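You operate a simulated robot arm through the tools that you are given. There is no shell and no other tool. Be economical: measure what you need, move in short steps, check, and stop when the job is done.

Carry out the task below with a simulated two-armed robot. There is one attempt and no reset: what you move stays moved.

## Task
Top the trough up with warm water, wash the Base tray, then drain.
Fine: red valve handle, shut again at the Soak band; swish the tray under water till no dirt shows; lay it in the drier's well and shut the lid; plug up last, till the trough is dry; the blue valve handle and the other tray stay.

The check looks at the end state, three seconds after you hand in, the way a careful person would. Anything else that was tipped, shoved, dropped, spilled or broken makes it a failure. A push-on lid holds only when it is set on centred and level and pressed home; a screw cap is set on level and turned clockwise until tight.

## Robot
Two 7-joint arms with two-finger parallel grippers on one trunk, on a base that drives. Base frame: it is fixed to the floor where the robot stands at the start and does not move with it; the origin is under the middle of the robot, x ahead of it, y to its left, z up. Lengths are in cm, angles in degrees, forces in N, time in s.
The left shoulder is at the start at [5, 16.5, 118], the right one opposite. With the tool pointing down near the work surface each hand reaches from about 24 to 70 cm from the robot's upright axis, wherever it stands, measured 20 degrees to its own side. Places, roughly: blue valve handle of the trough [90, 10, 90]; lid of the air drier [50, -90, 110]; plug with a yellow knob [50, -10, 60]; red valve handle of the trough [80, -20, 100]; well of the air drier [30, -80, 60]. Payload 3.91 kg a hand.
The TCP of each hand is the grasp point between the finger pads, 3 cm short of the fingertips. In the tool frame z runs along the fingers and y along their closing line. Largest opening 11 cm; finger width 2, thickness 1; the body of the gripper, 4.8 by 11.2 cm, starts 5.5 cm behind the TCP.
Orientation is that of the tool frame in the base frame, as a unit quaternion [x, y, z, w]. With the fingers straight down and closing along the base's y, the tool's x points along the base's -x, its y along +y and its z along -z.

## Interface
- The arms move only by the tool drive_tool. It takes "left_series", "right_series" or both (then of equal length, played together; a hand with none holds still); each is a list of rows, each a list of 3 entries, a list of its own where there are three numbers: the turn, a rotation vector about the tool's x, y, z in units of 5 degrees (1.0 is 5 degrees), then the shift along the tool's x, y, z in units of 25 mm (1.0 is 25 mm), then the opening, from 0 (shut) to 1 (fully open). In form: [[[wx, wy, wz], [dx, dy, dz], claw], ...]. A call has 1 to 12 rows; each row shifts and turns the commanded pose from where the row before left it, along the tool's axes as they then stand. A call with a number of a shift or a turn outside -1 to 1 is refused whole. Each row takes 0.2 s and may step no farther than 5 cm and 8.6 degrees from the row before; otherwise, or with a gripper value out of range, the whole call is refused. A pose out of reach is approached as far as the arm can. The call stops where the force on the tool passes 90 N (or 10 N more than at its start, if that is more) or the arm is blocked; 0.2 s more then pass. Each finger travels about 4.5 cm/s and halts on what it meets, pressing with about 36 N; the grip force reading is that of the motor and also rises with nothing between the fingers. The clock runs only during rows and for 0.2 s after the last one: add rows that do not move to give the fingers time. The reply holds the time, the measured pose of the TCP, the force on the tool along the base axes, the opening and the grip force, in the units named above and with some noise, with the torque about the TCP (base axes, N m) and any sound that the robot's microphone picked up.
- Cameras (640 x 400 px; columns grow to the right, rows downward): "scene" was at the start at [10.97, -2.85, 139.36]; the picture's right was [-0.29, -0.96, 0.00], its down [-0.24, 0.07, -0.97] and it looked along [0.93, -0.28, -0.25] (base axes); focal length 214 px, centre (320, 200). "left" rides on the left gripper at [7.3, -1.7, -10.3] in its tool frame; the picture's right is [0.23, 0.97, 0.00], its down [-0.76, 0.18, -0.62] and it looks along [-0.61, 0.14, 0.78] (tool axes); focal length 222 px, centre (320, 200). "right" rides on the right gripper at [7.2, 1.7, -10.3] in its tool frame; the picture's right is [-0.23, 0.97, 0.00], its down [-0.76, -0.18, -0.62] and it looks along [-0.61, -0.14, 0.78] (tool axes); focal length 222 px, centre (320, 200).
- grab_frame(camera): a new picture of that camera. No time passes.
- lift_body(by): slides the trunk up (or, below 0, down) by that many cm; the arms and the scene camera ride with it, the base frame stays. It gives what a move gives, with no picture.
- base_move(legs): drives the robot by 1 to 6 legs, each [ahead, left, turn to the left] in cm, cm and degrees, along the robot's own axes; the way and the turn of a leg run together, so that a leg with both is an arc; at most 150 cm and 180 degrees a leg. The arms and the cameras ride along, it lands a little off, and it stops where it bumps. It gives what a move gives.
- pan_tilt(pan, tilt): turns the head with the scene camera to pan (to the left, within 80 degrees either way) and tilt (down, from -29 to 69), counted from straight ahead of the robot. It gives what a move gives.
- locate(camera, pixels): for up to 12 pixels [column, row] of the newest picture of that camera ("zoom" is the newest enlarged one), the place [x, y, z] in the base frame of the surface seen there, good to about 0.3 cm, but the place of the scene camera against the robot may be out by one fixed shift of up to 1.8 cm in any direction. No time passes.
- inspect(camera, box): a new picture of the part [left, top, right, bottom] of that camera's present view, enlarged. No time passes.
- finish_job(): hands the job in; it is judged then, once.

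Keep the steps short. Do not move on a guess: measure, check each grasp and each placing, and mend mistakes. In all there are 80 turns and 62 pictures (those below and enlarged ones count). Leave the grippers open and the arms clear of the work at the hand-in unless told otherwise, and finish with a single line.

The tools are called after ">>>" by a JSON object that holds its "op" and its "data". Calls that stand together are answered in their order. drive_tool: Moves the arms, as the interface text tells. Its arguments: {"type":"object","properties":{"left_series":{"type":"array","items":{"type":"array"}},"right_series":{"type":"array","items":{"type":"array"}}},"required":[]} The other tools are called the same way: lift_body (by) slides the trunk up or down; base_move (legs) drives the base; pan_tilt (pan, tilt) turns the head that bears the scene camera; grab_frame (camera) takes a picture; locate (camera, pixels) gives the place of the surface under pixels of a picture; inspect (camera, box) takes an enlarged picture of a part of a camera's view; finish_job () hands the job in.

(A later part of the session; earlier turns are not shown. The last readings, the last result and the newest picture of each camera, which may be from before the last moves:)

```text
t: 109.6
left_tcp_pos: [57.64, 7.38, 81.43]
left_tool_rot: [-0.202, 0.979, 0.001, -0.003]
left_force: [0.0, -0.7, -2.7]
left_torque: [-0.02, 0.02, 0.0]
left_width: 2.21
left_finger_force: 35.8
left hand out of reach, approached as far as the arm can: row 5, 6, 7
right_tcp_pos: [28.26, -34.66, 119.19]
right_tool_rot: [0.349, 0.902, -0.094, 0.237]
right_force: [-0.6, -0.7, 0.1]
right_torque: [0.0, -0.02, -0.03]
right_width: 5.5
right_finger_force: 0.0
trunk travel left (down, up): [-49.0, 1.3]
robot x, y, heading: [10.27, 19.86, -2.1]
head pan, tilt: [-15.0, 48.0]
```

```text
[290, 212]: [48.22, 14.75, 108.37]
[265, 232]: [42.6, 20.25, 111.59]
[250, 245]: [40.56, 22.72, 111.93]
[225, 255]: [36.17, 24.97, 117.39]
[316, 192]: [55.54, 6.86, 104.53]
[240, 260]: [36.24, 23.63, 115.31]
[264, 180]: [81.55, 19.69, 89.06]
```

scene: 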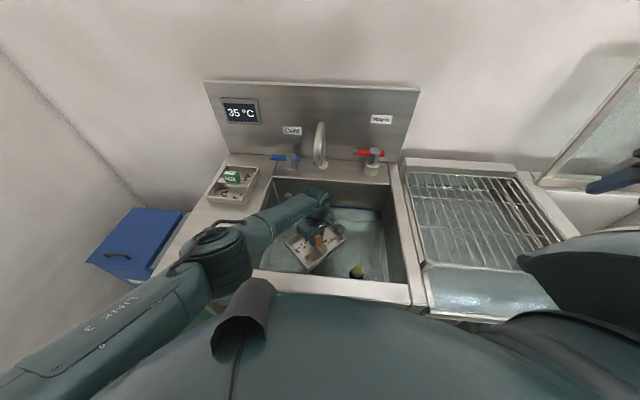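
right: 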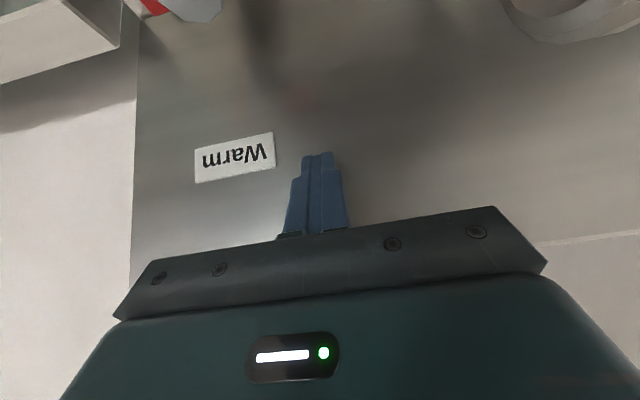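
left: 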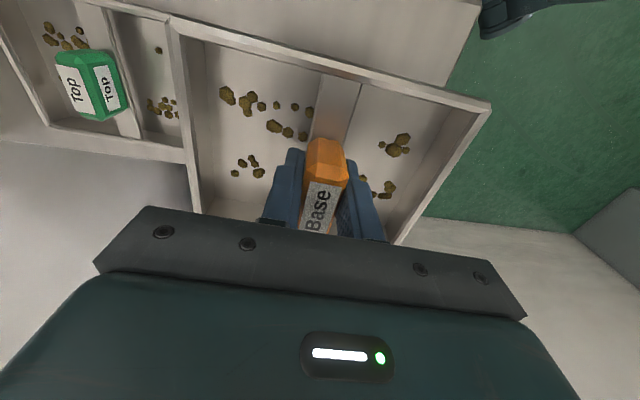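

Forearm underside ≈100 at the rim (88). Lower the trunk 8 cm: tray bottom ≈68, rim ≈70.9, under the ~72.5 water.

>>> {"op": "lift_body", "data": {"by": -8}}

>>> {"op": "drive_tool", "data": {"left_series": [[[0, 0, 0], [0, 0, 0.2], 0], [[0, 0, 0], [0.6, 0, 0], 0], [[0, 0, 0], [0.6, 0, 0], 0], [[0, 0, 0], [-0.6, 0, 0], 0], [[0, 0, 0], [-0.6, 0, 0], 0], [[0, 0, 0], [0.6, 0, 0], 0], [[0, 0, 0], [0.6, 0, 0], 0], [[0, 0, 0], [-0.6, 0, 0], 0], [[0, 0, 0], [-0.6, 0, 0], 0], [[0, 0, 0], [0, 0, 0], 0]]}}

>>> {"op": "inspect", "data": {"camera": "scene", "box": [190, 100, 430, 300]}}

```text
t: 110.8
left_tcp_pos: [57.62, 7.25, 73.34]
left_tool_rot: [-0.202, 0.979, 0.001, -0.004]
left_force: [-0.6, 0.4, -4.7]
left_torque: [0.01, 0.01, 0.02]
left_width: 2.18
left_finger_force: 36.3
right_tcp_pos: [28.17, -34.61, 111.31]
right_tool_rot: [0.348, 0.902, -0.094, 0.237]
right_force: [-0.7, -0.2, 0.0]
right_torque: [-0.01, 0.0, 0.03]
right_width: 5.51
right_finger_force: 0.0
trunk travel left (down, up): [-41.0, 9.3]
robot x, y, heading: [10.23, 19.56, -2.1]
head pan, tilt: [-15.0, 48.0]
```

```text
t: 113.0
left_tcp_pos: [57.41, 7.42, 72.8]
left_tool_rot: [-0.202, 0.979, 0.0, -0.005]
left_force: [0.8, 0.8, -4.1]
left_torque: [-0.03, -0.01, -0.01]
left_width: 2.2
left_finger_force: 36.2
right_tcp_pos: [28.17, -34.69, 111.27]
right_tool_rot: [0.349, 0.901, -0.094, 0.238]
right_force: [0.3, 0.3, -0.8]
right_torque: [-0.02, 0.0, 0.02]
right_width: 5.52
right_finger_force: 0.1
trunk travel left (down, up): [-41.0, 9.3]
robot x, y, heading: [10.24, 20.08, -2.2]
head pan, tilt: [-15.0, 48.0]
```

```text
2.00 times, centred on (310, 200) of scene
```

zoom: 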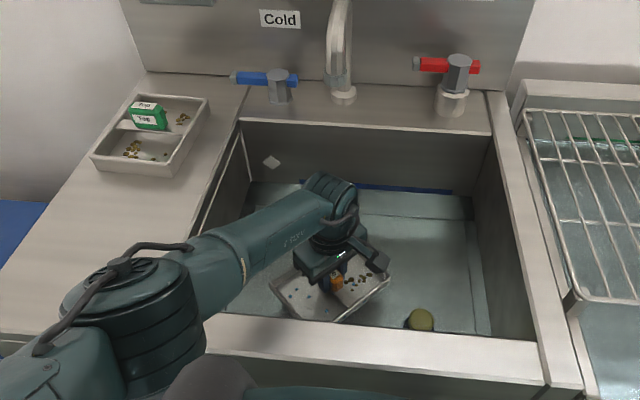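

Submerged and swishing works without contact. Swish more, in both directions.

>>> {"op": "drive_tool", "data": {"left_series": [[[0, 0, 0], [0.7, 0, 0], 0], [[0, 0, 0], [0.7, 0, 0], 0], [[0, 0, 0], [-0.7, 0, 0], 0], [[0, 0, 0], [-0.7, 0, 0], 0], [[0, 0, 0], [0.7, 0, 0], 0], [[0, 0, 0], [0.7, 0, 0], 0], [[0, 0, 0], [-0.7, 0, 0], 0], [[0, 0, 0], [-0.7, 0, 0], 0], [[0, 0, 0], [0.7, 0, 0], 0], [[0, 0, 0], [0.7, 0, 0], 0], [[0, 0, 0], [-0.7, 0, 0], 0], [[0, 0, 0], [-0.7, 0, 0], 0]]}}

>>> {"op": "drive_tool", "data": {"left_series": [[[0, 0, 0], [0, 0.7, 0], 0], [[0, 0, 0], [0, 0.7, 0], 0], [[0, 0, 0], [0, -0.7, 0], 0], [[0, 0, 0], [0, -0.7, 0], 0], [[0, 0, 0], [0, 0.7, 0], 0], [[0, 0, 0], [0, 0.7, 0], 0], [[0, 0, 0], [0, -0.7, 0], 0], [[0, 0, 0], [0, -0.7, 0], 0], [[0, 0, 0], [0, 0.7, 0], 0], [[0, 0, 0], [0, 0.7, 0], 0], [[0, 0, 0], [0, -0.7, 0], 0], [[0, 0, 0], [0, -0.7, 0], 0]]}}

>>> {"op": "drive_tool", "data": {"left_series": [[[0, 0, 0], [0.7, 0, 0], 0], [[0, 0, 0], [0.7, 0, 0], 0], [[0, 0, 0], [-0.7, 0, 0], 0], [[0, 0, 0], [-0.7, 0, 0], 0], [[0, 0, 0], [0.7, 0, 0], 0], [[0, 0, 0], [0.7, 0, 0], 0], [[0, 0, 0], [-0.7, 0, 0], 0], [[0, 0, 0], [-0.7, 0, 0], 0], [[0, 0, 0], [0.7, 0, 0], 0], [[0, 0, 0], [0.7, 0, 0], 0], [[0, 0, 0], [-0.7, 0, 0], 0], [[0, 0, 0], [-0.7, 0, 0], 0]]}}

>>> {"op": "inspect", "data": {"camera": "scene", "box": [300, 200, 420, 275]}}

```text
t: 115.6
left_tcp_pos: [57.6, 7.44, 72.96]
left_tool_rot: [-0.202, 0.979, 0.001, -0.004]
left_force: [0.1, -0.4, -3.8]
left_torque: [0.0, 0.03, 0.0]
left_width: 2.2
left_finger_force: 36.0
right_tcp_pos: [28.24, -34.61, 111.29]
right_tool_rot: [0.349, 0.902, -0.094, 0.238]
right_force: [-0.4, 0.2, -0.2]
right_torque: [0.01, 0.05, 0.01]
right_width: 5.49
right_finger_force: 0.0
trunk travel left (down, up): [-41.0, 9.3]
robot x, y, heading: [10.71, 19.73, -2.0]
head pan, tilt: [-15.0, 48.0]
```

```text
t: 118.2
left_tcp_pos: [57.5, 7.37, 72.91]
left_tool_rot: [-0.201, 0.98, 0.0, -0.003]
left_force: [-0.3, 0.3, -3.6]
left_torque: [-0.03, 0.05, 0.02]
left_width: 2.19
left_finger_force: 35.7
right_tcp_pos: [28.27, -34.56, 111.07]
right_tool_rot: [0.348, 0.902, -0.092, 0.238]
right_force: [-1.1, 0.6, 0.1]
right_torque: [-0.01, 0.01, -0.01]
right_width: 5.51
right_finger_force: 0.0
trunk travel left (down, up): [-41.0, 9.3]
robot x, y, heading: [10.27, 19.55, -2.0]
head pan, tilt: [-15.0, 48.0]
```

```text
t: 120.8
left_tcp_pos: [57.6, 7.37, 72.92]
left_tool_rot: [-0.202, 0.979, 0.001, -0.004]
left_force: [0.5, -0.5, -3.0]
left_torque: [-0.02, 0.0, -0.01]
left_width: 2.17
left_finger_force: 35.5
right_tcp_pos: [28.32, -34.65, 111.28]
right_tool_rot: [0.349, 0.902, -0.094, 0.237]
right_force: [-0.8, 0.5, 0.3]
right_torque: [-0.03, 0.03, 0.01]
right_width: 5.47
right_finger_force: 0.0
trunk travel left (down, up): [-41.0, 9.3]
robot x, y, heading: [9.97, 19.92, -2.1]
head pan, tilt: [-15.0, 48.0]
```

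```text
5.33 times, centred on (360, 238) of scene
```

zoom: 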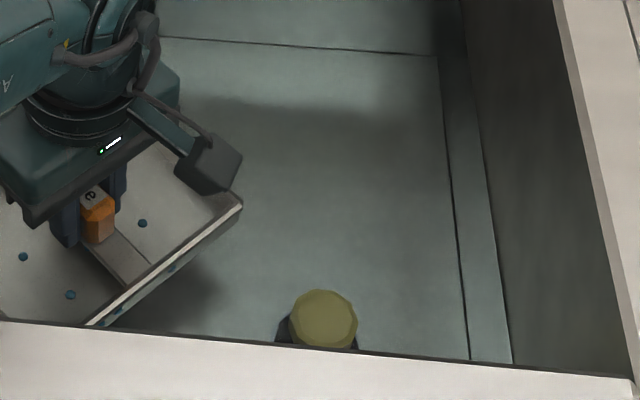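

Dirt is gone in the visible part (dots are drain holes). Lift out to above the water with the trunk and check with the left camera.

>>> {"op": "lift_body", "data": {"by": 9}}

>>> {"op": "grab_frame", "data": {"camera": "left"}}

```text
t: 122.0
left_tcp_pos: [57.53, 7.41, 81.94]
left_tool_rot: [-0.202, 0.979, 0.001, -0.003]
left_force: [-0.2, -0.9, -3.3]
left_torque: [-0.02, 0.03, -0.02]
left_width: 2.18
left_finger_force: 36.5
right_tcp_pos: [28.3, -34.61, 120.11]
right_tool_rot: [0.347, 0.902, -0.093, 0.238]
right_force: [0.1, -0.7, -0.3]
right_torque: [-0.01, 0.0, 0.0]
right_width: 5.5
right_finger_force: 0.1
trunk travel left (down, up): [-50.0, 0.3]
robot x, y, heading: [10.34, 19.63, -2.1]
head pan, tilt: [-15.0, 48.0]
```

```text
18 pictures are left
```

left: 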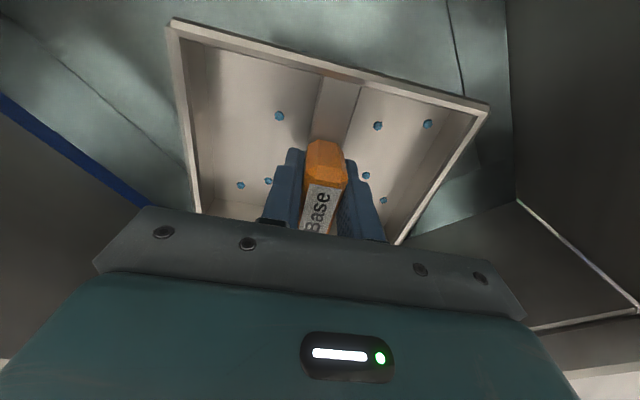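

Clean on both halves. Let it drip while raising it above the rims; the right hand folds in closer.

>>> {"op": "drive_tool", "data": {"left_series": [[[0, 0, 0], [0, 0, -0.5], 0], [[0, 0, 0], [0, 0, -0.5], 0], [[0, 0, 0], [0, 0, -1], 0], [[0, 0, 0], [0, 0, -1], 0], [[0, 0, 0], [0, 0, -1], 0], [[0, 0, 0], [0, 0, -1], 0], [[0, 0, 0], [0, 0, -1], 0], [[0, 0, 0], [0, 0, -1], 0], [[0, 0, 0], [0, 0, -1], 0], [[0, 0, 0], [0, 0, -1], 0], [[0, 0, 0], [0, 0, -0.5], 0]], "right_series": [[[0, 0, 0], [0.19, 1, -0.11], 0.5], [[0, 0, 0], [0.19, 1, -0.11], 0.5], [[0, 0, 0], [0.19, 1, -0.11], 0.5], [[0, 0, 0], [0.19, 1, -0.11], 0.5], [[0, 0, 0], [0.19, 1, -0.11], 0.5], [[0, 0, 0], [0.19, 1, -0.11], 0.5], [[0, 0, 0], [0.19, 1, -0.11], 0.5], [[0, 0, 0], [0.19, 1, -0.11], 0.5], [[0, 0, 0], [0.19, 1, -0.11], 0.5], [[0, 0, 0], [0, 0, 0], 0.5], [[0, 0, 0], [0, 0, 0], 0.5]]}}

>>> {"op": "pan_tilt", "data": {"pan": -60, "tilt": 35}}

>>> {"op": "grab_frame", "data": {"camera": "scene"}}

```text
t: 124.4
left_tcp_pos: [57.68, 7.31, 105.82]
left_tool_rot: [-0.202, 0.979, 0.001, -0.004]
left_force: [-0.8, -0.2, -3.4]
left_torque: [0.02, 0.02, -0.03]
left_width: 2.19
left_finger_force: 36.0
right_tcp_pos: [41.08, -15.96, 121.08]
right_tool_rot: [0.348, 0.902, -0.093, 0.237]
right_force: [0.5, 0.6, -0.1]
right_torque: [-0.02, 0.0, -0.02]
right_width: 5.5
right_finger_force: 0.1
right hand out of reach, approached as far as the arm can: row 4, 5, 6
trunk travel left (down, up): [-50.0, 0.3]
robot x, y, heading: [9.92, 20.0, -1.8]
head pan, tilt: [-15.0, 48.0]
```

```text
t: 125.5
left_tcp_pos: [57.63, 7.31, 105.75]
left_tool_rot: [-0.202, 0.979, 0.001, -0.004]
left_force: [0.9, 0.0, -3.6]
left_torque: [-0.02, 0.04, 0.02]
left_width: 2.17
left_finger_force: 35.9
right_tcp_pos: [41.04, -16.01, 120.99]
right_tool_rot: [0.348, 0.902, -0.093, 0.238]
right_force: [0.5, 0.1, -1.4]
right_torque: [0.03, -0.02, 0.0]
right_width: 5.52
right_finger_force: 0.2
trunk travel left (down, up): [-50.0, 0.3]
robot x, y, heading: [10.37, 19.97, -2.4]
head pan, tilt: [-60.0, 35.0]
```

```text
17 pictures are left
```

scene: 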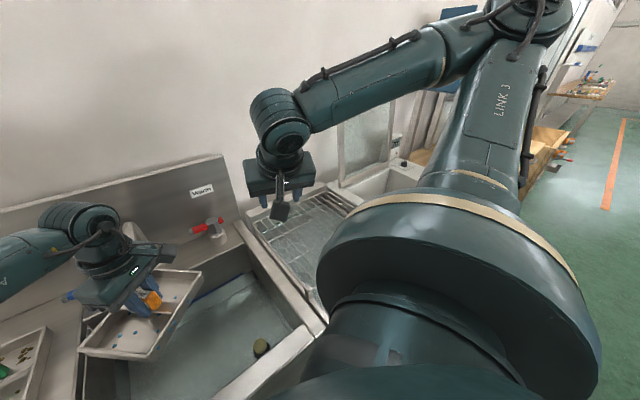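

Turn square to the counters, back 8 cm, and drive 88 cm to the right toward the drier.

>>> {"op": "base_move", "data": {"legs": [[-6, 0, 0], [0, 0, -20], [0, -45, 0], [0, -43, 0]]}}

>>> {"op": "pan_tilt", "data": {"pan": 10, "tilt": 45}}

>>> {"op": "grab_frame", "data": {"camera": "scene"}}

```text
t: 132.2
left_tcp_pos: [11.7, -89.29, 105.75]
left_tool_rot: [-0.032, 0.999, 0.002, -0.003]
left_force: [0.6, 0.2, -3.3]
left_torque: [0.0, 0.0, -0.05]
left_width: 2.19
left_finger_force: 36.0
right_tcp_pos: [-11.75, -105.71, 121.08]
right_tool_rot: [0.498, 0.829, -0.133, 0.218]
right_force: [0.2, 0.2, -0.7]
right_torque: [0.0, 0.0, -0.01]
right_width: 5.53
right_finger_force: 0.1
trunk travel left (down, up): [-50.0, 0.3]
robot x, y, heading: [-28.54, -61.69, -21.7]
head pan, tilt: [-60.0, 35.0]
```

```text
t: 133.6
left_tcp_pos: [11.76, -89.29, 105.75]
left_tool_rot: [-0.033, 0.999, 0.002, -0.003]
left_force: [-0.1, 0.1, -3.6]
left_torque: [0.02, -0.01, -0.02]
left_width: 2.19
left_finger_force: 36.4
right_tcp_pos: [-11.63, -105.7, 121.08]
right_tool_rot: [0.498, 0.829, -0.132, 0.218]
right_force: [-0.3, -0.7, -1.0]
right_torque: [0.02, -0.03, 0.0]
right_width: 5.49
right_finger_force: 0.0
trunk travel left (down, up): [-50.0, 0.3]
robot x, y, heading: [-28.76, -61.82, -21.6]
head pan, tilt: [10.0, 45.0]
```

```text
16 pictures are left
```

scene: 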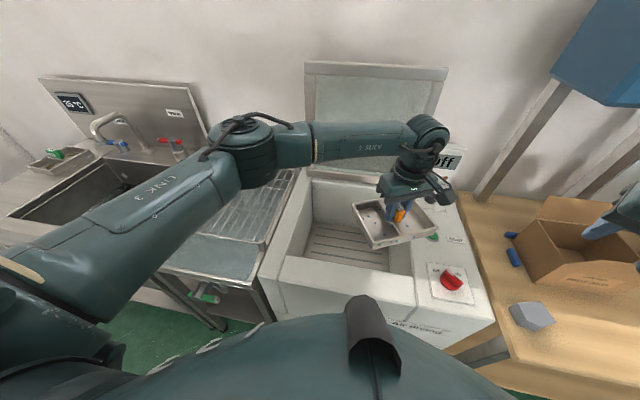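

Good view of the drier well. Measure its rim, floor and the lid.

>>> {"op": "locate", "data": {"camera": "scene", "pixels": [[340, 245], [320, 215], [309, 182], [282, 258], [412, 275], [300, 255], [335, 263], [308, 62], [447, 70], [330, 175], [452, 282], [375, 265]]}}

```text
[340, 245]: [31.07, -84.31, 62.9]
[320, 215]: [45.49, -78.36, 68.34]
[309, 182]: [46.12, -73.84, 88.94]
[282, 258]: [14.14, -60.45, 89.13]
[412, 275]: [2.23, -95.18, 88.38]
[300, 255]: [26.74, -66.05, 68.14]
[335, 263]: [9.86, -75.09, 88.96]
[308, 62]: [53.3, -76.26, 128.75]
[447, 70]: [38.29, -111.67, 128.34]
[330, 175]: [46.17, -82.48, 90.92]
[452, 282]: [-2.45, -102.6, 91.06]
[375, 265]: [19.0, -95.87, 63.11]
```

Well: u 38–70, v -51…-87, floor ≈62, rim ≈88. I'll stand so the left shoulder is in line with the well (right 14, ahead 4), square the tray, and bring it over the well.

>>> {"op": "base_move", "data": {"legs": [[0, -14, 0], [4, 0, 0]]}}

>>> {"op": "drive_tool", "data": {"left_series": [[[0, 0, 1], [0, 0.7, 0], 0], [[0, 0, 1], [0, 0.7, 0], 0], [[0, 0, 1], [0, 0.7, 0], 0], [[0, 0, 1], [0, 0.8, 0], 0], [[0, 0, 1], [0, 0.8, 0], 0], [[0, 0, 0], [0, 0.9, 0], 0], [[0, 0, 0], [0, 0.9, 0], 0], [[0, 0, 0], [0, 0.9, 0], 0], [[0, 0, 0], [0, 0.9, 0], 0], [[0, 0, 0], [0, 0.9, 0], 0], [[0, 0, 0], [0, 0.9, 0], 0], [[0, 0, 0], [0, 0, 0], 0]]}}

>>> {"op": "grab_frame", "data": {"camera": "left"}}

```text
t: 135.5
left_tcp_pos: [8.74, -103.18, 105.76]
left_tool_rot: [-0.032, 0.999, 0.002, -0.002]
left_force: [-0.1, -0.2, -3.8]
left_torque: [0.0, 0.02, -0.03]
left_width: 2.18
left_finger_force: 35.7
right_tcp_pos: [-14.88, -119.75, 121.11]
right_tool_rot: [0.498, 0.829, -0.133, 0.218]
right_force: [-0.3, 0.3, -0.3]
right_torque: [-0.03, -0.03, 0.03]
right_width: 5.49
right_finger_force: 0.0
trunk travel left (down, up): [-50.0, 0.3]
robot x, y, heading: [-31.67, -75.65, -21.8]
head pan, tilt: [10.0, 45.0]
stopped in leg 2: the robot was blocked; the commanded pose is now the measured one
```

```text
t: 138.1
left_tcp_pos: [14.87, -81.44, 105.73]
left_tool_rot: [0.186, 0.982, 0.001, -0.003]
left_force: [0.2, 1.0, -4.1]
left_torque: [-0.01, 0.03, 0.04]
left_width: 2.19
left_finger_force: 35.7
right_tcp_pos: [-14.76, -119.72, 121.11]
right_tool_rot: [0.498, 0.829, -0.133, 0.218]
right_force: [-0.2, -0.7, 0.5]
right_torque: [0.03, 0.0, 0.03]
right_width: 5.49
right_finger_force: 0.0
trunk travel left (down, up): [-50.0, 0.3]
robot x, y, heading: [-32.02, -75.27, -22.3]
head pan, tilt: [10.0, 45.0]
```

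```text
15 pictures are left
```

left: 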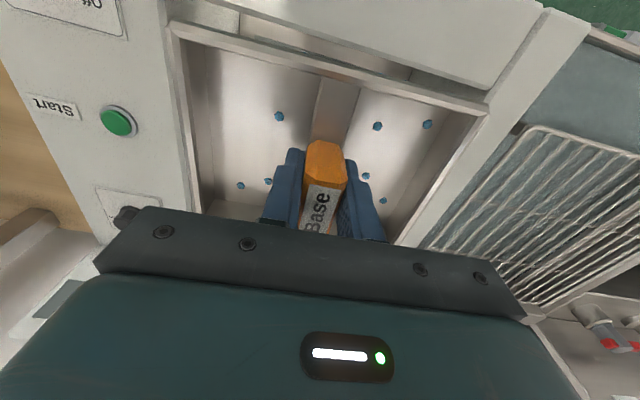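

Robot is against the drier front (u≈-1.3). Tray at u=44, v=-70. Go 6.5 cm forward, then down to rim height and look.

>>> {"op": "drive_tool", "data": {"left_series": [[[0, 0, 0], [-0.9, 0, 0], 0], [[0, 0, 0], [-0.9, 0, 0], 0], [[0, 0, 0], [-0.9, 0, 0], 0], [[0, 0, 0], [0, 0, 1], 0], [[0, 0, 0], [0, 0, 1], 0], [[0, 0, 0], [0, 0, 1], 0], [[0, 0, 0], [0, 0, 1], 0], [[0, 0, 0], [0, 0, 0], 0]]}}

>>> {"op": "grab_frame", "data": {"camera": "scene"}}

```text
t: 139.9
left_tcp_pos: [20.94, -84.06, 95.68]
left_tool_rot: [0.186, 0.983, 0.001, -0.004]
left_force: [-0.8, -0.8, -3.3]
left_torque: [-0.01, 0.0, 0.01]
left_width: 2.19
left_finger_force: 35.9
right_tcp_pos: [-14.7, -119.71, 121.08]
right_tool_rot: [0.498, 0.829, -0.132, 0.218]
right_force: [0.5, 0.5, 0.6]
right_torque: [0.02, -0.02, 0.03]
right_width: 5.52
right_finger_force: 0.1
trunk travel left (down, up): [-50.0, 0.3]
robot x, y, heading: [-31.86, -75.56, -21.8]
head pan, tilt: [10.0, 45.0]
```

```text
14 pictures are left
```

scene: 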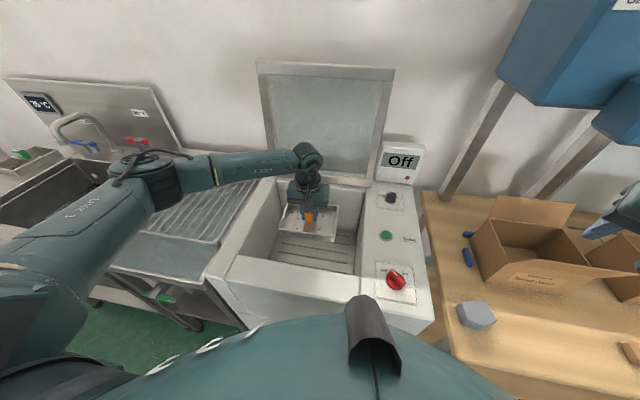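

Tray is level in the well mouth. Lower 15 cm more and check the forearm's clearance over the drier's rim.

>>> {"op": "drive_tool", "data": {"left_series": [[[0, 0, 0], [0, 0, 1], 0], [[0, 0, 0], [0, 0, 1], 0], [[0, 0, 0], [0, 0, 1], 0], [[0, 0, 0], [0, 0, 1], 0], [[0, 0, 0], [0, 0, 1], 0], [[0, 0, 0], [0, 0, 1], 0], [[0, 0, 0], [0, 0, 0], 0]]}}

>>> {"op": "grab_frame", "data": {"camera": "scene"}}

```text
t: 141.5
left_tcp_pos: [20.86, -84.01, 80.76]
left_tool_rot: [0.186, 0.983, 0.0, -0.004]
left_force: [-0.1, 0.0, -3.0]
left_torque: [0.04, 0.06, -0.01]
left_width: 2.19
left_finger_force: 36.6
right_tcp_pos: [-14.8, -119.75, 121.23]
right_tool_rot: [0.498, 0.829, -0.133, 0.219]
right_force: [0.1, -0.1, -0.7]
right_torque: [0.04, -0.01, 0.01]
right_width: 5.49
right_finger_force: 0.1
trunk travel left (down, up): [-50.0, 0.3]
robot x, y, heading: [-31.56, -75.37, -21.8]
head pan, tilt: [10.0, 45.0]
```

```text
13 pictures are left
```

scene: 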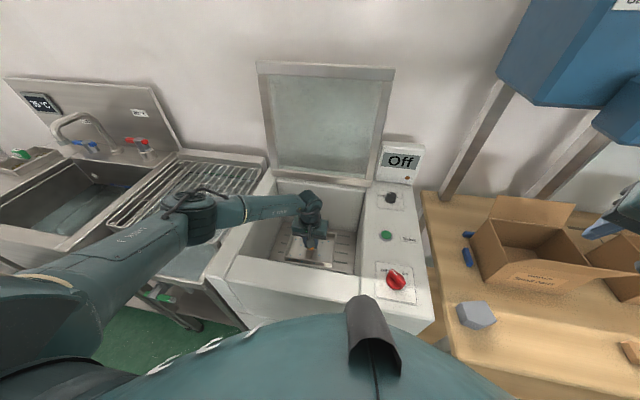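

>>> {"op": "locate", "data": {"camera": "scene", "pixels": [[310, 195], [290, 208], [265, 210], [248, 212], [230, 215], [205, 218], [185, 215], [240, 232], [232, 240], [245, 262], [335, 210]]}}

```text
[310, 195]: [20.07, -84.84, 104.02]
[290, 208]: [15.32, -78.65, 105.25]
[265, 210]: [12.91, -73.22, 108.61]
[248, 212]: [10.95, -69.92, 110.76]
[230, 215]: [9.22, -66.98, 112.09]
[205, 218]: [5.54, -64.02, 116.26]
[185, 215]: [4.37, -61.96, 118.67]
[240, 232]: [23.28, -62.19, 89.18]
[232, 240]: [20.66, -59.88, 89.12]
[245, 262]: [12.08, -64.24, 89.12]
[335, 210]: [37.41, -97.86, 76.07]
```

Forearm underside ≈99 at the rim now (rim 88). Go 2 cm farther in and 5 cm down with the arm, then 5 cm by the trunk, and check again.

>>> {"op": "drive_tool", "data": {"left_series": [[[0, 0, 0], [-0.6, 0, 0.2], 0], [[0, 0, 0], [0, 0, 0.6], 0], [[0, 0, 0], [0, 0, 0.6], 0], [[0, 0, 0], [0, 0, 0.5], 0], [[0, 0, 0], [0, 0, 0], 0]]}}

>>> {"op": "lift_body", "data": {"by": -4.5}}

>>> {"op": "grab_frame", "data": {"camera": "scene"}}

>>> {"op": "locate", "data": {"camera": "scene", "pixels": [[310, 195], [290, 205], [275, 208], [262, 208], [250, 210], [240, 213], [230, 212], [260, 222], [262, 190]]}}

```text
t: 142.7
left_tcp_pos: [22.31, -84.55, 76.0]
left_tool_rot: [0.185, 0.983, 0.0, -0.003]
left_force: [-1.0, 0.5, -3.8]
left_torque: [0.05, 0.03, 0.0]
left_width: 2.17
left_finger_force: 36.2
right_tcp_pos: [-14.96, -119.65, 121.12]
right_tool_rot: [0.498, 0.829, -0.133, 0.218]
right_force: [0.5, 0.2, -0.3]
right_torque: [0.01, 0.0, 0.02]
right_width: 5.5
right_finger_force: 0.1
trunk travel left (down, up): [-50.0, 0.3]
robot x, y, heading: [-31.88, -75.71, -22.0]
head pan, tilt: [10.0, 45.0]
```

```text
t: 143.5
left_tcp_pos: [22.39, -84.52, 71.51]
left_tool_rot: [0.185, 0.983, 0.0, -0.004]
left_force: [0.4, 0.2, -3.4]
left_torque: [-0.02, 0.03, 0.03]
left_width: 2.2
left_finger_force: 36.4
right_tcp_pos: [-14.85, -119.63, 116.62]
right_tool_rot: [0.499, 0.828, -0.133, 0.218]
right_force: [0.7, 0.5, 0.3]
right_torque: [0.0, 0.0, 0.0]
right_width: 5.51
right_finger_force: 0.1
trunk travel left (down, up): [-45.5, 4.8]
robot x, y, heading: [-31.7, -75.35, -21.9]
head pan, tilt: [10.0, 45.0]
```

```text
12 pictures are left
```

scene: 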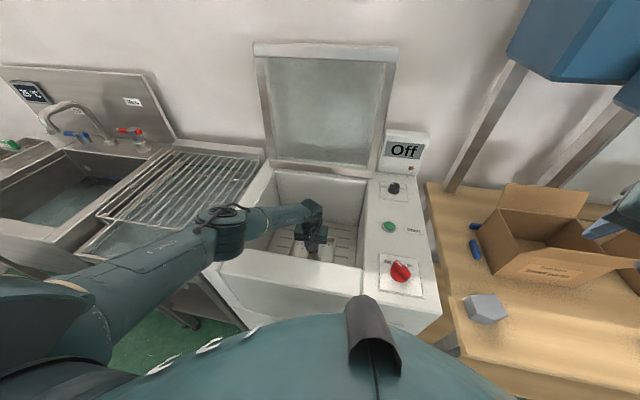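

```text
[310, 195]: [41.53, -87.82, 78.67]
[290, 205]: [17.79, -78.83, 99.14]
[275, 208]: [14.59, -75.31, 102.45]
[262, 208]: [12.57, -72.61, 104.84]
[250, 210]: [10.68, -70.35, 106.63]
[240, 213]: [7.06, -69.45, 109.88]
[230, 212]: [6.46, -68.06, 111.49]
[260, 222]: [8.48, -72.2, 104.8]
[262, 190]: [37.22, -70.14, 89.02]
```

Underside ≈94 at the rim, so 4 cm more is safe. Lower by the arm in small steps, watching for floor contact.

>>> {"op": "drive_tool", "data": {"left_series": [[[0, 0, 0], [0, 0, 0.4], 0], [[0, 0, 0], [0, 0, 0.4], 0], [[0, 0, 0], [0, 0, 0.4], 0], [[0, 0, 0], [0, 0, 0.2], 0], [[0, 0, 0], [0, 0, 0], 0]]}}

```text
t: 144.7
left_tcp_pos: [21.66, -84.0, 68.01]
left_tool_rot: [0.185, 0.983, 0.0, -0.003]
left_force: [0.0, -0.4, -3.7]
left_torque: [0.0, 0.03, 0.01]
left_width: 2.19
left_finger_force: 36.4
left hand out of reach, approached as far as the arm can: row 3
right_tcp_pos: [-14.85, -119.69, 116.64]
right_tool_rot: [0.499, 0.828, -0.133, 0.218]
right_force: [0.3, 0.3, -0.5]
right_torque: [0.01, 0.02, 0.0]
right_width: 5.5
right_finger_force: 0.0
trunk travel left (down, up): [-45.5, 4.8]
robot x, y, heading: [-31.47, -75.36, -21.6]
head pan, tilt: [10.0, 45.0]
```

Near the floor, still hanging (3.7 N). Lower the trunk in small steps to feel the floor.

>>> {"op": "lift_body", "data": {"by": -0.6}}

>>> {"op": "lift_body", "data": {"by": -0.4}}

```text
t: 145.3
left_tcp_pos: [21.68, -83.95, 67.33]
left_tool_rot: [0.185, 0.983, 0.0, -0.004]
left_force: [-0.1, 1.3, -3.3]
left_torque: [0.0, 0.01, -0.01]
left_width: 2.22
left_finger_force: 36.0
right_tcp_pos: [-14.74, -119.75, 116.01]
right_tool_rot: [0.498, 0.829, -0.133, 0.219]
right_force: [-0.2, 0.2, -0.1]
right_torque: [-0.03, 0.01, 0.01]
right_width: 5.51
right_finger_force: 0.1
trunk travel left (down, up): [-44.9, 5.4]
robot x, y, heading: [-31.74, -76.1, -22.0]
head pan, tilt: [10.0, 45.0]
```

```text
t: 145.8
left_tcp_pos: [21.67, -84.09, 67.27]
left_tool_rot: [0.185, 0.983, 0.001, -0.002]
left_force: [-2.3, 2.7, 18.7]
left_torque: [0.14, 0.92, -0.04]
left_width: 2.19
left_finger_force: 36.1
right_tcp_pos: [-14.84, -119.56, 115.68]
right_tool_rot: [0.498, 0.828, -0.132, 0.218]
right_force: [0.0, 0.3, 0.1]
right_torque: [0.0, 0.0, -0.01]
right_width: 5.48
right_finger_force: 0.1
trunk travel left (down, up): [-44.5, 5.8]
robot x, y, heading: [-31.71, -75.46, -22.0]
head pan, tilt: [10.0, 45.0]
```

Tray is on the floor. Ease off 0.3 cm, open, and withdraw straight up.

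>>> {"op": "lift_body", "data": {"by": 0.3}}

>>> {"op": "drive_tool", "data": {"left_series": [[[0, 0, 0], [0, 0, 0], 0.5], [[0, 0, 0], [0, 0, 0], 0.5], [[0, 0, 0], [0, 0, 0], 0.5], [[0, 0, 0], [0, 0, 0], 0.5], [[0, 0, 0], [0, 0, 0], 0.5]]}}

>>> {"op": "lift_body", "data": {"by": 5.5}}

>>> {"op": "drive_tool", "data": {"left_series": [[[0, 0, 0], [0, 0, -1], 0.5], [[0, 0, 0], [0, 0, -1], 0.5], [[0, 0, 0], [0, 0, -1], 0.5], [[0, 0, 0], [0, 0, -1], 0.5], [[0, 0, 0], [0, 0, -1], 0.5], [[0, 0, 0], [0, 0, -1], 0.5], [[0, 0, 0], [0, 0, -1], 0.5], [[0, 0, 0], [0, 0, -1], 0.5], [[0, 0, 0], [0, 0, -1], 0.5], [[0, 0, 0], [0, 0, -1], 0.5], [[0, 0, 0], [0, 0, -1], 0.5], [[0, 0, 0], [0, 0, -1], 0.5]]}}

>>> {"op": "grab_frame", "data": {"camera": "scene"}}

```text
t: 146.3
left_tcp_pos: [21.8, -83.98, 67.37]
left_tool_rot: [0.184, 0.983, 0.001, -0.003]
left_force: [1.6, -0.1, 2.3]
left_torque: [-0.39, -0.33, 0.02]
left_width: 2.17
left_finger_force: 36.0
right_tcp_pos: [-14.95, -119.55, 115.82]
right_tool_rot: [0.498, 0.828, -0.133, 0.218]
right_force: [0.7, 0.1, 0.5]
right_torque: [-0.01, 0.01, 0.02]
right_width: 5.49
right_finger_force: 0.0
trunk travel left (down, up): [-44.8, 5.5]
robot x, y, heading: [-31.6, -75.98, -22.0]
head pan, tilt: [10.0, 45.0]
```

```text
t: 147.5
left_tcp_pos: [21.63, -84.0, 67.31]
left_tool_rot: [0.185, 0.983, 0.002, -0.004]
left_force: [-0.1, 0.1, -0.2]
left_torque: [-0.01, -0.01, -0.02]
left_width: 5.49
left_finger_force: 0.1
right_tcp_pos: [-14.83, -119.54, 115.8]
right_tool_rot: [0.498, 0.828, -0.134, 0.219]
right_force: [-0.2, -0.4, 0.4]
right_torque: [0.04, -0.02, 0.01]
right_width: 5.48
right_finger_force: 0.0
trunk travel left (down, up): [-44.8, 5.5]
robot x, y, heading: [-31.73, -75.49, -21.8]
head pan, tilt: [10.0, 45.0]
```

```text
t: 148.5
left_tcp_pos: [21.76, -84.09, 72.86]
left_tool_rot: [0.186, 0.983, 0.002, -0.003]
left_force: [-0.2, 0.3, 0.1]
left_torque: [-0.04, 0.05, 0.0]
left_width: 5.52
left_finger_force: 0.0
right_tcp_pos: [-14.74, -119.73, 121.41]
right_tool_rot: [0.498, 0.829, -0.133, 0.218]
right_force: [-0.1, 0.4, -0.1]
right_torque: [0.0, 0.01, 0.01]
right_width: 5.5
right_finger_force: 0.0
trunk travel left (down, up): [-50.3, 0.0]
robot x, y, heading: [-31.47, -75.39, -22.1]
head pan, tilt: [10.0, 45.0]
```

```text
t: 151.1
left_tcp_pos: [21.78, -84.04, 103.05]
left_tool_rot: [0.185, 0.983, 0.002, -0.003]
left_force: [-0.2, -0.1, 0.6]
left_torque: [0.0, -0.05, 0.02]
left_width: 5.49
left_finger_force: 0.1
right_tcp_pos: [-14.82, -119.6, 121.4]
right_tool_rot: [0.498, 0.829, -0.132, 0.218]
right_force: [-0.3, 0.5, -0.4]
right_torque: [0.02, 0.0, 0.0]
right_width: 5.51
right_finger_force: 0.1
trunk travel left (down, up): [-50.3, 0.0]
robot x, y, heading: [-31.65, -75.48, -22.0]
head pan, tilt: [10.0, 45.0]
```

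```text
11 pictures are left
```

scene: 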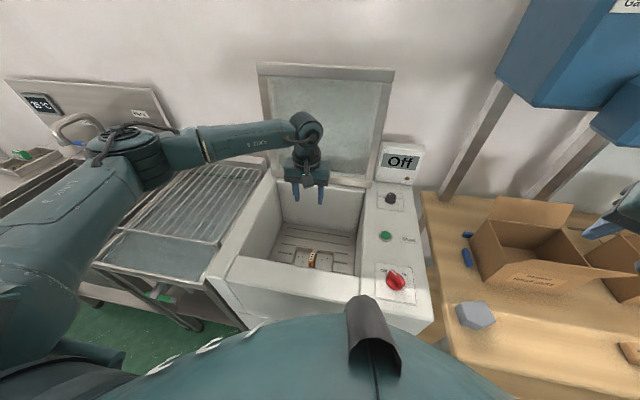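

Tray lies flat in the well. For the lid (top edge at u≈78, z≈128, leaning back) I need more reach: raise the left hand, back off, turn right 40° so that the left shoulder comes forward.

>>> {"op": "drive_tool", "data": {"left_series": [[[0, 0, 0], [0.6, 0, -1], 0], [[0, 0, 0], [0.6, 0, -1], 0], [[0, 0, 0], [0.6, 0, -1], 0], [[0, 0, 0], [0.6, 0, -1], 0], [[0, 0, 0], [0.6, 0, -1], 0], [[0, 0, 0], [0.6, 0, -1], 0], [[0, 0, 0], [0.6, 0, -1], 0], [[0, 0, 0], [0.6, 0, -1], 0], [[0, 0, 0], [0.6, 0, -1], 0], [[0, 0, 0], [0, 0, -1], 0], [[0, 0, 0], [0, 0, 0], 0]]}}

>>> {"op": "base_move", "data": {"legs": [[-4, 0, 0], [0, 0, -40], [2, 1.7, 0]]}}

>>> {"op": "pan_tilt", "data": {"pan": 40, "tilt": 25}}

>>> {"op": "grab_frame", "data": {"camera": "scene"}}

```text
t: 153.5
left_tcp_pos: [9.4, -79.26, 128.04]
left_tool_rot: [0.185, 0.983, 0.0, -0.004]
left_force: [0.3, 0.4, -0.2]
left_torque: [0.0, 0.02, 0.0]
left_width: 0.02
left_finger_force: 36.1
right_tcp_pos: [-14.93, -119.59, 121.4]
right_tool_rot: [0.498, 0.828, -0.133, 0.219]
right_force: [0.9, -0.7, -0.4]
right_torque: [0.02, -0.02, -0.02]
right_width: 5.49
right_finger_force: 0.1
trunk travel left (down, up): [-50.3, 0.0]
robot x, y, heading: [-31.95, -75.32, -21.7]
head pan, tilt: [10.0, 45.0]
```

```text
t: 156.7
left_tcp_pos: [-3.91, -104.46, 128.01]
left_tool_rot: [0.511, 0.86, 0.002, -0.003]
left_force: [-0.3, -0.3, 0.1]
left_torque: [0.02, 0.03, -0.04]
left_width: 0.01
left_finger_force: 36.3
right_tcp_pos: [-48.47, -119.76, 121.37]
right_tool_rot: [0.753, 0.607, -0.2, 0.159]
right_force: [-0.5, -0.4, 0.2]
right_torque: [0.04, 0.0, 0.01]
right_width: 5.49
right_finger_force: 0.0
trunk travel left (down, up): [-50.3, 0.0]
robot x, y, heading: [-33.07, -75.12, -61.9]
head pan, tilt: [10.0, 45.0]
```

```text
t: 157.6
left_tcp_pos: [-3.89, -104.48, 128.0]
left_tool_rot: [0.512, 0.859, 0.001, -0.003]
left_force: [0.4, -0.1, 1.1]
left_torque: [0.04, -0.01, 0.0]
left_width: 0.0
left_finger_force: 36.3
right_tcp_pos: [-48.47, -119.71, 121.46]
right_tool_rot: [0.753, 0.607, -0.2, 0.159]
right_force: [-0.2, 0.6, 0.5]
right_torque: [-0.02, -0.03, -0.02]
right_width: 5.48
right_finger_force: 0.1
trunk travel left (down, up): [-50.3, 0.0]
robot x, y, heading: [-33.0, -75.3, -62.3]
head pan, tilt: [40.0, 25.0]
```

```text
10 pictures are left
```

scene: 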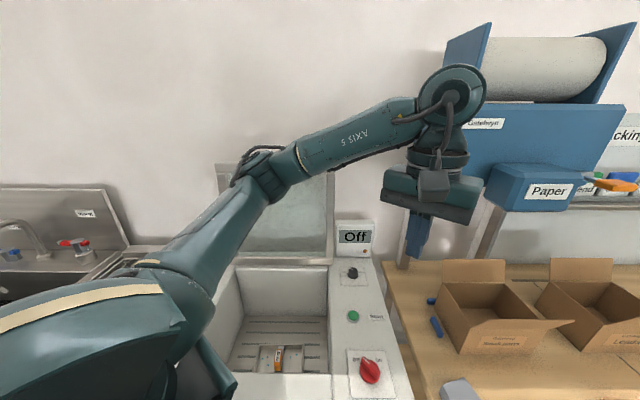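

Measure lid edge and the wall behind it from this view.

>>> {"op": "locate", "data": {"camera": "scene", "pixels": [[330, 150], [330, 120], [333, 180], [328, 176], [333, 250], [325, 200], [300, 200], [235, 250], [222, 190], [345, 190], [222, 166], [300, 258]]}}

```text
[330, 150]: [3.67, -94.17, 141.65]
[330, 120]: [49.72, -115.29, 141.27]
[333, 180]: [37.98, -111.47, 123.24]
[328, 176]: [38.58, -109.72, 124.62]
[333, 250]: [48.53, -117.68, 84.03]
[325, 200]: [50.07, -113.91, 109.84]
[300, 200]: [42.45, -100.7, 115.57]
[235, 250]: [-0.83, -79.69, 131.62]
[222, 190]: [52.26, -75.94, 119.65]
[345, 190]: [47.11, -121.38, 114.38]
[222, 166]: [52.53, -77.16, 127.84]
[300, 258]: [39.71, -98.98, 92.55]
```

Lid edge u≈77–78, wall at u≈89: room behind. Yaw the left hand back to trough heading, tilt 60°, and shift left in front of the lid's middle.

>>> {"op": "drive_tool", "data": {"left_series": [[[0, 0, -1], [0, 0, 0], 0], [[0, 0, -1], [0, 0, 0], 0], [[0, 0, -1], [0, 0, 0], 0], [[0, 0, -1], [0, 0, 0], 0], [[0, 0, -1], [0, 0, 0], 0], [[0, 0, -1], [0, 0, 0], 0], [[0, 0, -1], [0, 0, 0], 0], [[0, 0, -1], [0, 0, 0], 0], [[0, 0, 0], [0, 0, 0], 0]]}}

>>> {"op": "drive_tool", "data": {"left_series": [[[0, -1, 0], [0, 0.85, 0], 0], [[0, -1, 0], [0, 0.85, 0], 0], [[0, -1, 0], [0, 0.85, 0], 0], [[0, -1, 0], [0, 0.85, 0], 0], [[0, -1, 0], [0, 0.85, 0], 0], [[0, -1, 0], [0, 0.85, 0], 0], [[0, -1, 0], [0, 0.85, 0], 0], [[0, -1, 0], [0, 0.85, 0], 0], [[0, -1, 0], [0, 0.85, 0], 0], [[0, -1, 0], [0, 0.85, 0], 0], [[0, -1, 0], [0, 0.85, 0], 0], [[0, -1, 0], [0, 0.85, 0], 0]]}}

>>> {"op": "drive_tool", "data": {"left_series": [[[0, 0, 0], [-0.86, 0, -0.5], 0], [[0, 0, 0], [-0.86, 0, -0.5], 0], [[0, 0, 0], [-0.86, 0, -0.5], 0], [[0, 0, 0], [-0.86, 0, -0.5], 0], [[0, 0, 0], [0, 0, 0], 0]]}}

```text
t: 159.6
left_tcp_pos: [-3.86, -104.46, 128.03]
left_tool_rot: [0.186, 0.983, 0.003, -0.002]
left_force: [0.3, 1.0, 0.0]
left_torque: [-0.01, 0.0, 0.02]
left_width: 0.0
left_finger_force: 36.3
right_tcp_pos: [-48.45, -119.75, 121.37]
right_tool_rot: [0.753, 0.607, -0.199, 0.159]
right_force: [0.0, -0.3, -0.6]
right_torque: [-0.01, -0.01, -0.01]
right_width: 5.49
right_finger_force: 0.2
trunk travel left (down, up): [-50.3, 0.0]
robot x, y, heading: [-33.12, -75.33, -62.0]
head pan, tilt: [40.0, 25.0]
```

```text
t: 162.2
left_tcp_pos: [6.1, -88.47, 136.68]
left_tool_rot: [0.162, 0.852, -0.09, 0.489]
left_force: [-0.3, 0.1, -0.2]
left_torque: [0.05, 0.02, 0.0]
left_width: 0.0
left_finger_force: 36.0
left hand out of reach, approached as far as the arm can: row 8, 9, 10, 11, 12
right_tcp_pos: [-48.48, -119.64, 121.43]
right_tool_rot: [0.753, 0.606, -0.2, 0.159]
right_force: [-0.2, -0.2, -0.1]
right_torque: [0.01, 0.02, -0.01]
right_width: 5.48
right_finger_force: 0.0
trunk travel left (down, up): [-50.3, 0.0]
robot x, y, heading: [-33.35, -75.18, -61.8]
head pan, tilt: [40.0, 25.0]
```

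```text
t: 163.4
left_tcp_pos: [6.32, -89.41, 146.19]
left_tool_rot: [0.163, 0.852, -0.091, 0.49]
left_force: [-0.1, 0.0, -0.5]
left_torque: [-0.01, 0.01, 0.02]
left_width: 0.02
left_finger_force: 36.2
left hand out of reach, approached as far as the arm can: row 4
right_tcp_pos: [-48.42, -119.55, 121.5]
right_tool_rot: [0.752, 0.607, -0.2, 0.158]
right_force: [0.8, 0.3, 1.1]
right_torque: [-0.01, -0.01, 0.01]
right_width: 5.52
right_finger_force: 0.1
trunk travel left (down, up): [-50.3, 0.0]
robot x, y, heading: [-33.15, -75.38, -62.2]
head pan, tilt: [40.0, 25.0]
```

Hand tilted 60°. Extend forward toward the lid's top, staying above it.

>>> {"op": "drive_tool", "data": {"left_series": [[[0, 0, 0], [-0.35, 0.23, 0.95], 0], [[0, 0, 0], [-0.35, 0.23, 0.95], 0], [[0, 0, 0], [-0.35, 0.23, 0.95], 0], [[0, 0, 0], [-0.35, 0.23, 0.95], 0], [[0, 0, 0], [-0.35, 0.23, 0.95], 0], [[0, 0, 0], [-0.35, 0.23, 0.95], 0], [[0, 0, 0], [-0.35, 0.23, 0.95], 0], [[0, 0, 0], [-0.35, 0.23, 0.95], 0], [[0, 0, 0], [-0.35, 0.23, 0.95], 0], [[0, 0, 0], [-0.35, 0.23, 0.95], 0], [[0, 0, 0], [-0.35, 0.23, 0.95], 0], [[0, 0, 0], [-0.35, 0.23, 0.95], 0]]}}

>>> {"op": "drive_tool", "data": {"left_series": [[[0, 0, 0], [-0.5, 0, 0.86], 0], [[0, 0, 0], [-0.5, 0, 0.86], 0], [[0, 0, 0], [-0.5, 0, 0.86], 0], [[0, 0, 0], [-0.5, 0, 0.86], 0], [[0, 0, 0], [0, 0, 0], 0]]}}

```text
t: 166.0
left_tcp_pos: [36.9, -93.73, 141.03]
left_tool_rot: [0.163, 0.851, -0.092, 0.49]
left_force: [0.1, -0.5, 0.2]
left_torque: [0.03, -0.01, -0.03]
left_width: 0.0
left_finger_force: 35.9
right_tcp_pos: [-48.44, -119.61, 121.44]
right_tool_rot: [0.753, 0.607, -0.199, 0.159]
right_force: [-0.2, 0.0, 0.0]
right_torque: [-0.01, -0.01, 0.01]
right_width: 5.5
right_finger_force: 0.1
trunk travel left (down, up): [-50.3, 0.0]
robot x, y, heading: [-32.98, -75.26, -62.1]
head pan, tilt: [40.0, 25.0]
```

```text
t: 167.2
left_tcp_pos: [45.98, -97.64, 141.01]
left_tool_rot: [0.164, 0.851, -0.092, 0.49]
left_force: [-0.1, 0.6, -0.1]
left_torque: [-0.06, 0.03, 0.01]
left_width: 0.0
left_finger_force: 36.2
right_tcp_pos: [-48.45, -119.58, 121.43]
right_tool_rot: [0.752, 0.607, -0.199, 0.159]
right_force: [0.0, -1.0, -0.9]
right_torque: [0.0, -0.03, -0.02]
right_width: 5.49
right_finger_force: 0.1
trunk travel left (down, up): [-50.3, 0.0]
robot x, y, heading: [-33.09, -75.02, -62.0]
head pan, tilt: [40.0, 25.0]
```

Above the lid. Go 4 cm farther back and 9 cm down, then look.

>>> {"op": "drive_tool", "data": {"left_series": [[[0, 0, 0], [-0.4, 0, 0.69], 0], [[0, 0, 0], [-0.4, 0, 0.69], 0], [[0, 0, 0], [0.78, 0, 0.45], 0], [[0, 0, 0], [0.78, 0, 0.45], 0], [[0, 0, 0], [0.78, 0, 0.45], 0], [[0, 0, 0], [0.78, 0, 0.45], 0], [[0, 0, 0], [0, 0, 0], 0]]}}

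>>> {"op": "grab_frame", "data": {"camera": "left"}}

```text
t: 168.8
left_tcp_pos: [49.71, -99.0, 131.92]
left_tool_rot: [0.163, 0.851, -0.091, 0.49]
left_force: [-0.9, -0.5, -0.2]
left_torque: [0.01, 0.0, 0.0]
left_width: 0.01
left_finger_force: 35.9
right_tcp_pos: [-48.52, -119.64, 121.4]
right_tool_rot: [0.753, 0.607, -0.2, 0.159]
right_force: [-0.1, 0.7, 0.1]
right_torque: [0.03, 0.03, 0.0]
right_width: 5.48
right_finger_force: 0.0
trunk travel left (down, up): [-50.3, 0.0]
robot x, y, heading: [-32.95, -75.25, -61.8]
head pan, tilt: [40.0, 25.0]
```

```text
9 pictures are left
```

left: 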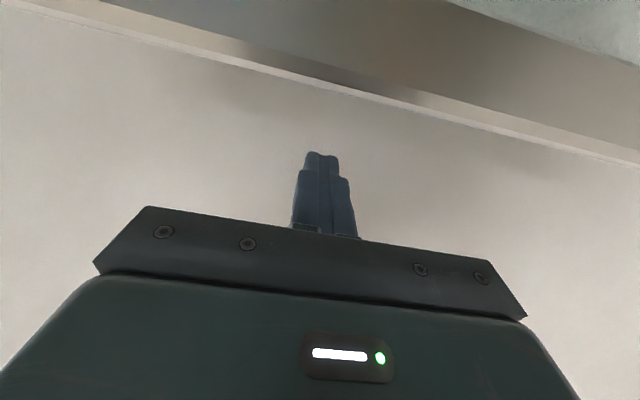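

Fingers are beyond the lid's top strip. Measure that strip and the wall.

>>> {"op": "locate", "data": {"camera": "left", "pixels": [[300, 72], [300, 78], [300, 60], [320, 95], [400, 100], [400, 94], [240, 120], [322, 160]]}}

```text
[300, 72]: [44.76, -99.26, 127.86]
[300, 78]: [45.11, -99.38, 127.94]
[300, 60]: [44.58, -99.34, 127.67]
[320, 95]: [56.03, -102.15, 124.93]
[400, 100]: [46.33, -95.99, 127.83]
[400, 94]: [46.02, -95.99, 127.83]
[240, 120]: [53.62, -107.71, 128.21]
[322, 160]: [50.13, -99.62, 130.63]
```

Lid rear edge at u≈79.3, z≈127.9; fingers at u 83. Steepen the tool by 10° for a better hook, and lower behind the edge.

>>> {"op": "drive_tool", "data": {"left_series": [[[0, 1, 0], [0, 0, 0], 0], [[0, 1, 0], [0, 0, 0], 0], [[0, 0, 0], [0.45, 0, 0.38], 0], [[0, 0, 0], [0.45, 0, 0.38], 0], [[0, 0, 0], [0.45, 0, 0.38], 0], [[0, 0, 0], [0.2, 0, 0.17], 0], [[0, 0, 0], [0, 0, 0], 0]]}}

```text
t: 170.4
left_tcp_pos: [49.4, -98.9, 127.52]
left_tool_rot: [0.169, 0.889, -0.08, 0.418]
left_force: [5.4, -2.1, 27.0]
left_torque: [0.03, 0.07, -0.1]
left_width: 0.02
left_finger_force: 35.6
right_tcp_pos: [-48.75, -119.55, 121.37]
right_tool_rot: [0.753, 0.607, -0.199, 0.16]
right_force: [-0.1, 0.1, 0.0]
right_torque: [0.0, 0.01, -0.02]
right_width: 5.5
right_finger_force: 0.0
trunk travel left (down, up): [-50.3, 0.0]
robot x, y, heading: [-33.29, -74.75, -62.1]
head pan, tilt: [40.0, 25.0]
```

Touching the lid's top edge (27 N). Pull toward the robot in small steps.

>>> {"op": "drive_tool", "data": {"left_series": [[[0, 0, 0], [0.25, 0, -0.33], 0], [[0, 0, 0], [0.32, 0, -0.38], 0], [[0, 0, 0], [0.32, 0, -0.38], 0], [[0, 0, 0], [0.32, 0, -0.38], 0], [[0, 0, 0], [0.32, 0, -0.38], 0], [[0, 0, 0], [0, 0, 0], 0]]}}

>>> {"op": "grab_frame", "data": {"camera": "left"}}

>>> {"op": "locate", "data": {"camera": "left", "pixels": [[300, 60], [300, 72], [300, 85], [300, 95], [300, 110], [300, 125], [300, 140], [300, 30]]}}

```text
t: 171.8
left_tcp_pos: [43.67, -96.52, 128.35]
left_tool_rot: [0.167, 0.886, -0.084, 0.424]
left_force: [3.7, 3.0, 42.1]
left_torque: [0.29, 0.07, -0.05]
left_width: 0.01
left_finger_force: 36.0
right_tcp_pos: [-49.02, -119.53, 121.36]
right_tool_rot: [0.754, 0.606, -0.198, 0.161]
right_force: [-0.6, 0.0, -0.7]
right_torque: [-0.02, 0.0, -0.02]
right_width: 5.5
right_finger_force: 0.0
trunk travel left (down, up): [-50.3, 0.0]
robot x, y, heading: [-32.89, -75.06, -62.3]
head pan, tilt: [40.0, 25.0]
```

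```text
8 pictures are left
```

left: 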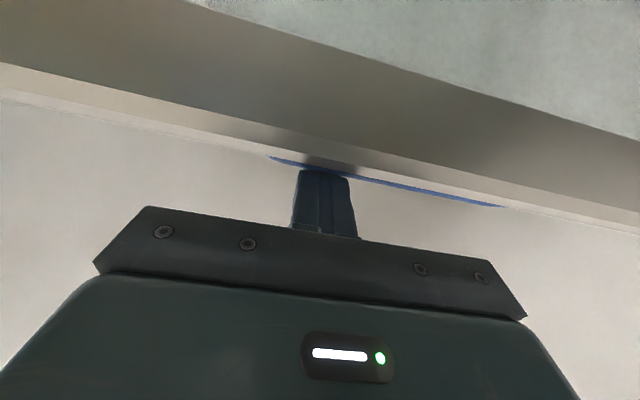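

```text
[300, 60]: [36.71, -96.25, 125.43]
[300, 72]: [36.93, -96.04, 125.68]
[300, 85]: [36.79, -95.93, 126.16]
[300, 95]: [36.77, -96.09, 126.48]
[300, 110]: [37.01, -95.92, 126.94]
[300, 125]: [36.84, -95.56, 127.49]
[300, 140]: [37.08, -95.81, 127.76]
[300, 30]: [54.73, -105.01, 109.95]
```

The lid has swung to about vertical. Ease up slightly and continue pulling.

>>> {"op": "drive_tool", "data": {"left_series": [[[0, 0, 0], [0.2, 0, -0.5], 0], [[0, 0, 0], [0.3, 0, -0.4], 0], [[0, 0, 0], [0.35, 0, -0.35], 0], [[0, 0, 0], [0.35, 0, -0.35], 0], [[0, 0, 0], [0, 0, 0], 0]]}}

>>> {"op": "inspect", "data": {"camera": "scene", "box": [180, 60, 420, 400]}}

>>> {"op": "locate", "data": {"camera": "zoom", "pixels": [[320, 150], [320, 200], [300, 100], [420, 150], [420, 200], [380, 250], [300, 250], [350, 180]]}}

```text
t: 173.0
left_tcp_pos: [39.11, -94.65, 128.15]
left_tool_rot: [0.167, 0.888, -0.081, 0.42]
left_force: [-1.2, 7.2, 33.6]
left_torque: [0.2, 0.19, 0.0]
left_width: 0.0
left_finger_force: 36.1
right_tcp_pos: [-48.98, -119.45, 121.43]
right_tool_rot: [0.753, 0.606, -0.199, 0.161]
right_force: [0.1, 0.5, 0.2]
right_torque: [0.01, 0.03, 0.02]
right_width: 5.48
right_finger_force: 0.1
trunk travel left (down, up): [-50.3, 0.0]
robot x, y, heading: [-32.98, -75.0, -62.1]
head pan, tilt: [40.0, 25.0]
```

```text
1.18 times, centred on (300, 230) of scene
```

zoom: 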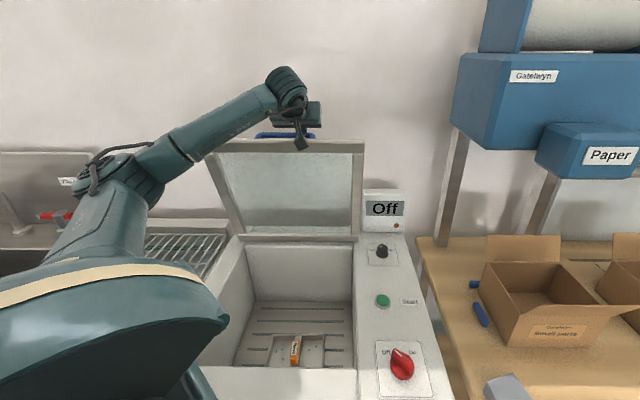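

```text
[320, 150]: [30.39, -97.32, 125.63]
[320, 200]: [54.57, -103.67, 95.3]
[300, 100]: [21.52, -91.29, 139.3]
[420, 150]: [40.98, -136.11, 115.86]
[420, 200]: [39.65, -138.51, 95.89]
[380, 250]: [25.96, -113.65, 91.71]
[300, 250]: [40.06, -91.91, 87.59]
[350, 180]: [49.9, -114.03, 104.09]
```

The lid leans toward the robot and stays by hinge friction; fingers push it at its back/handle. Follow the closing arc about the hinge (u 73.9, z 91).

>>> {"op": "drive_tool", "data": {"left_series": [[[0, 0, 0], [0.74, 0, -0.73], 0], [[0, 0, 0], [0.79, 0, -0.68], 0], [[0, 0, 0], [0.836, 0, -0.62], 0], [[0, 0, 0], [0.876, 0, -0.56], 0], [[0, 0, 0], [0, 0, 0], 0]]}}

>>> {"op": "drive_tool", "data": {"left_series": [[[0, 0, 0], [0.913, 0, -0.5], 0], [[0, 0, 0], [0.946, 0, -0.433], 0], [[0, 0, 0], [0.973, 0, -0.366], 0], [[0, 0, 0], [0.996, 0, -0.297], 0], [[0, 0, 0], [0, 0, 0], 0]]}}

>>> {"op": "inspect", "data": {"camera": "scene", "box": [180, 60, 420, 400]}}

```text
t: 174.2
left_tcp_pos: [29.93, -91.22, 125.04]
left_tool_rot: [0.171, 0.892, -0.076, 0.412]
left_force: [1.2, -0.7, 0.0]
left_torque: [0.05, 0.01, -0.01]
left_width: 0.01
left_finger_force: 36.3
right_tcp_pos: [-48.52, -119.74, 121.43]
right_tool_rot: [0.753, 0.606, -0.2, 0.159]
right_force: [1.7, 0.6, 0.1]
right_torque: [0.0, -0.02, -0.04]
right_width: 5.48
right_finger_force: 0.1
trunk travel left (down, up): [-50.3, 0.0]
robot x, y, heading: [-32.57, -75.3, -62.1]
head pan, tilt: [40.0, 25.0]
```

```text
t: 175.4
left_tcp_pos: [21.42, -87.72, 120.54]
left_tool_rot: [0.171, 0.891, -0.077, 0.414]
left_force: [-0.2, -0.4, 0.0]
left_torque: [0.02, 0.02, 0.0]
left_width: 0.0
left_finger_force: 36.0
right_tcp_pos: [-48.45, -119.59, 121.23]
right_tool_rot: [0.752, 0.607, -0.2, 0.16]
right_force: [-0.6, -0.5, 0.5]
right_torque: [-0.01, 0.04, 0.02]
right_width: 5.49
right_finger_force: 0.1
trunk travel left (down, up): [-50.3, 0.0]
robot x, y, heading: [-33.31, -75.05, -62.0]
head pan, tilt: [40.0, 25.0]
```

```text
1.18 times, centred on (300, 230) of scene
```

zoom: 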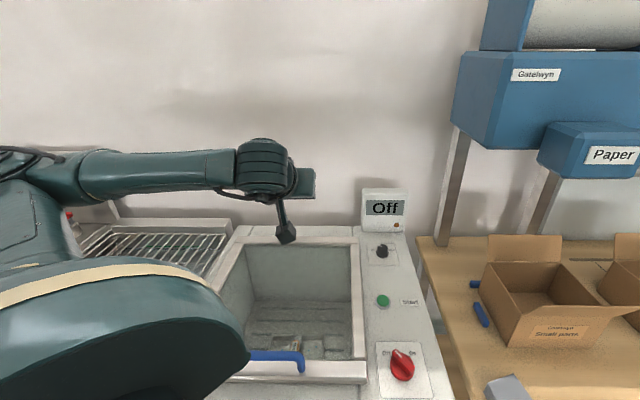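

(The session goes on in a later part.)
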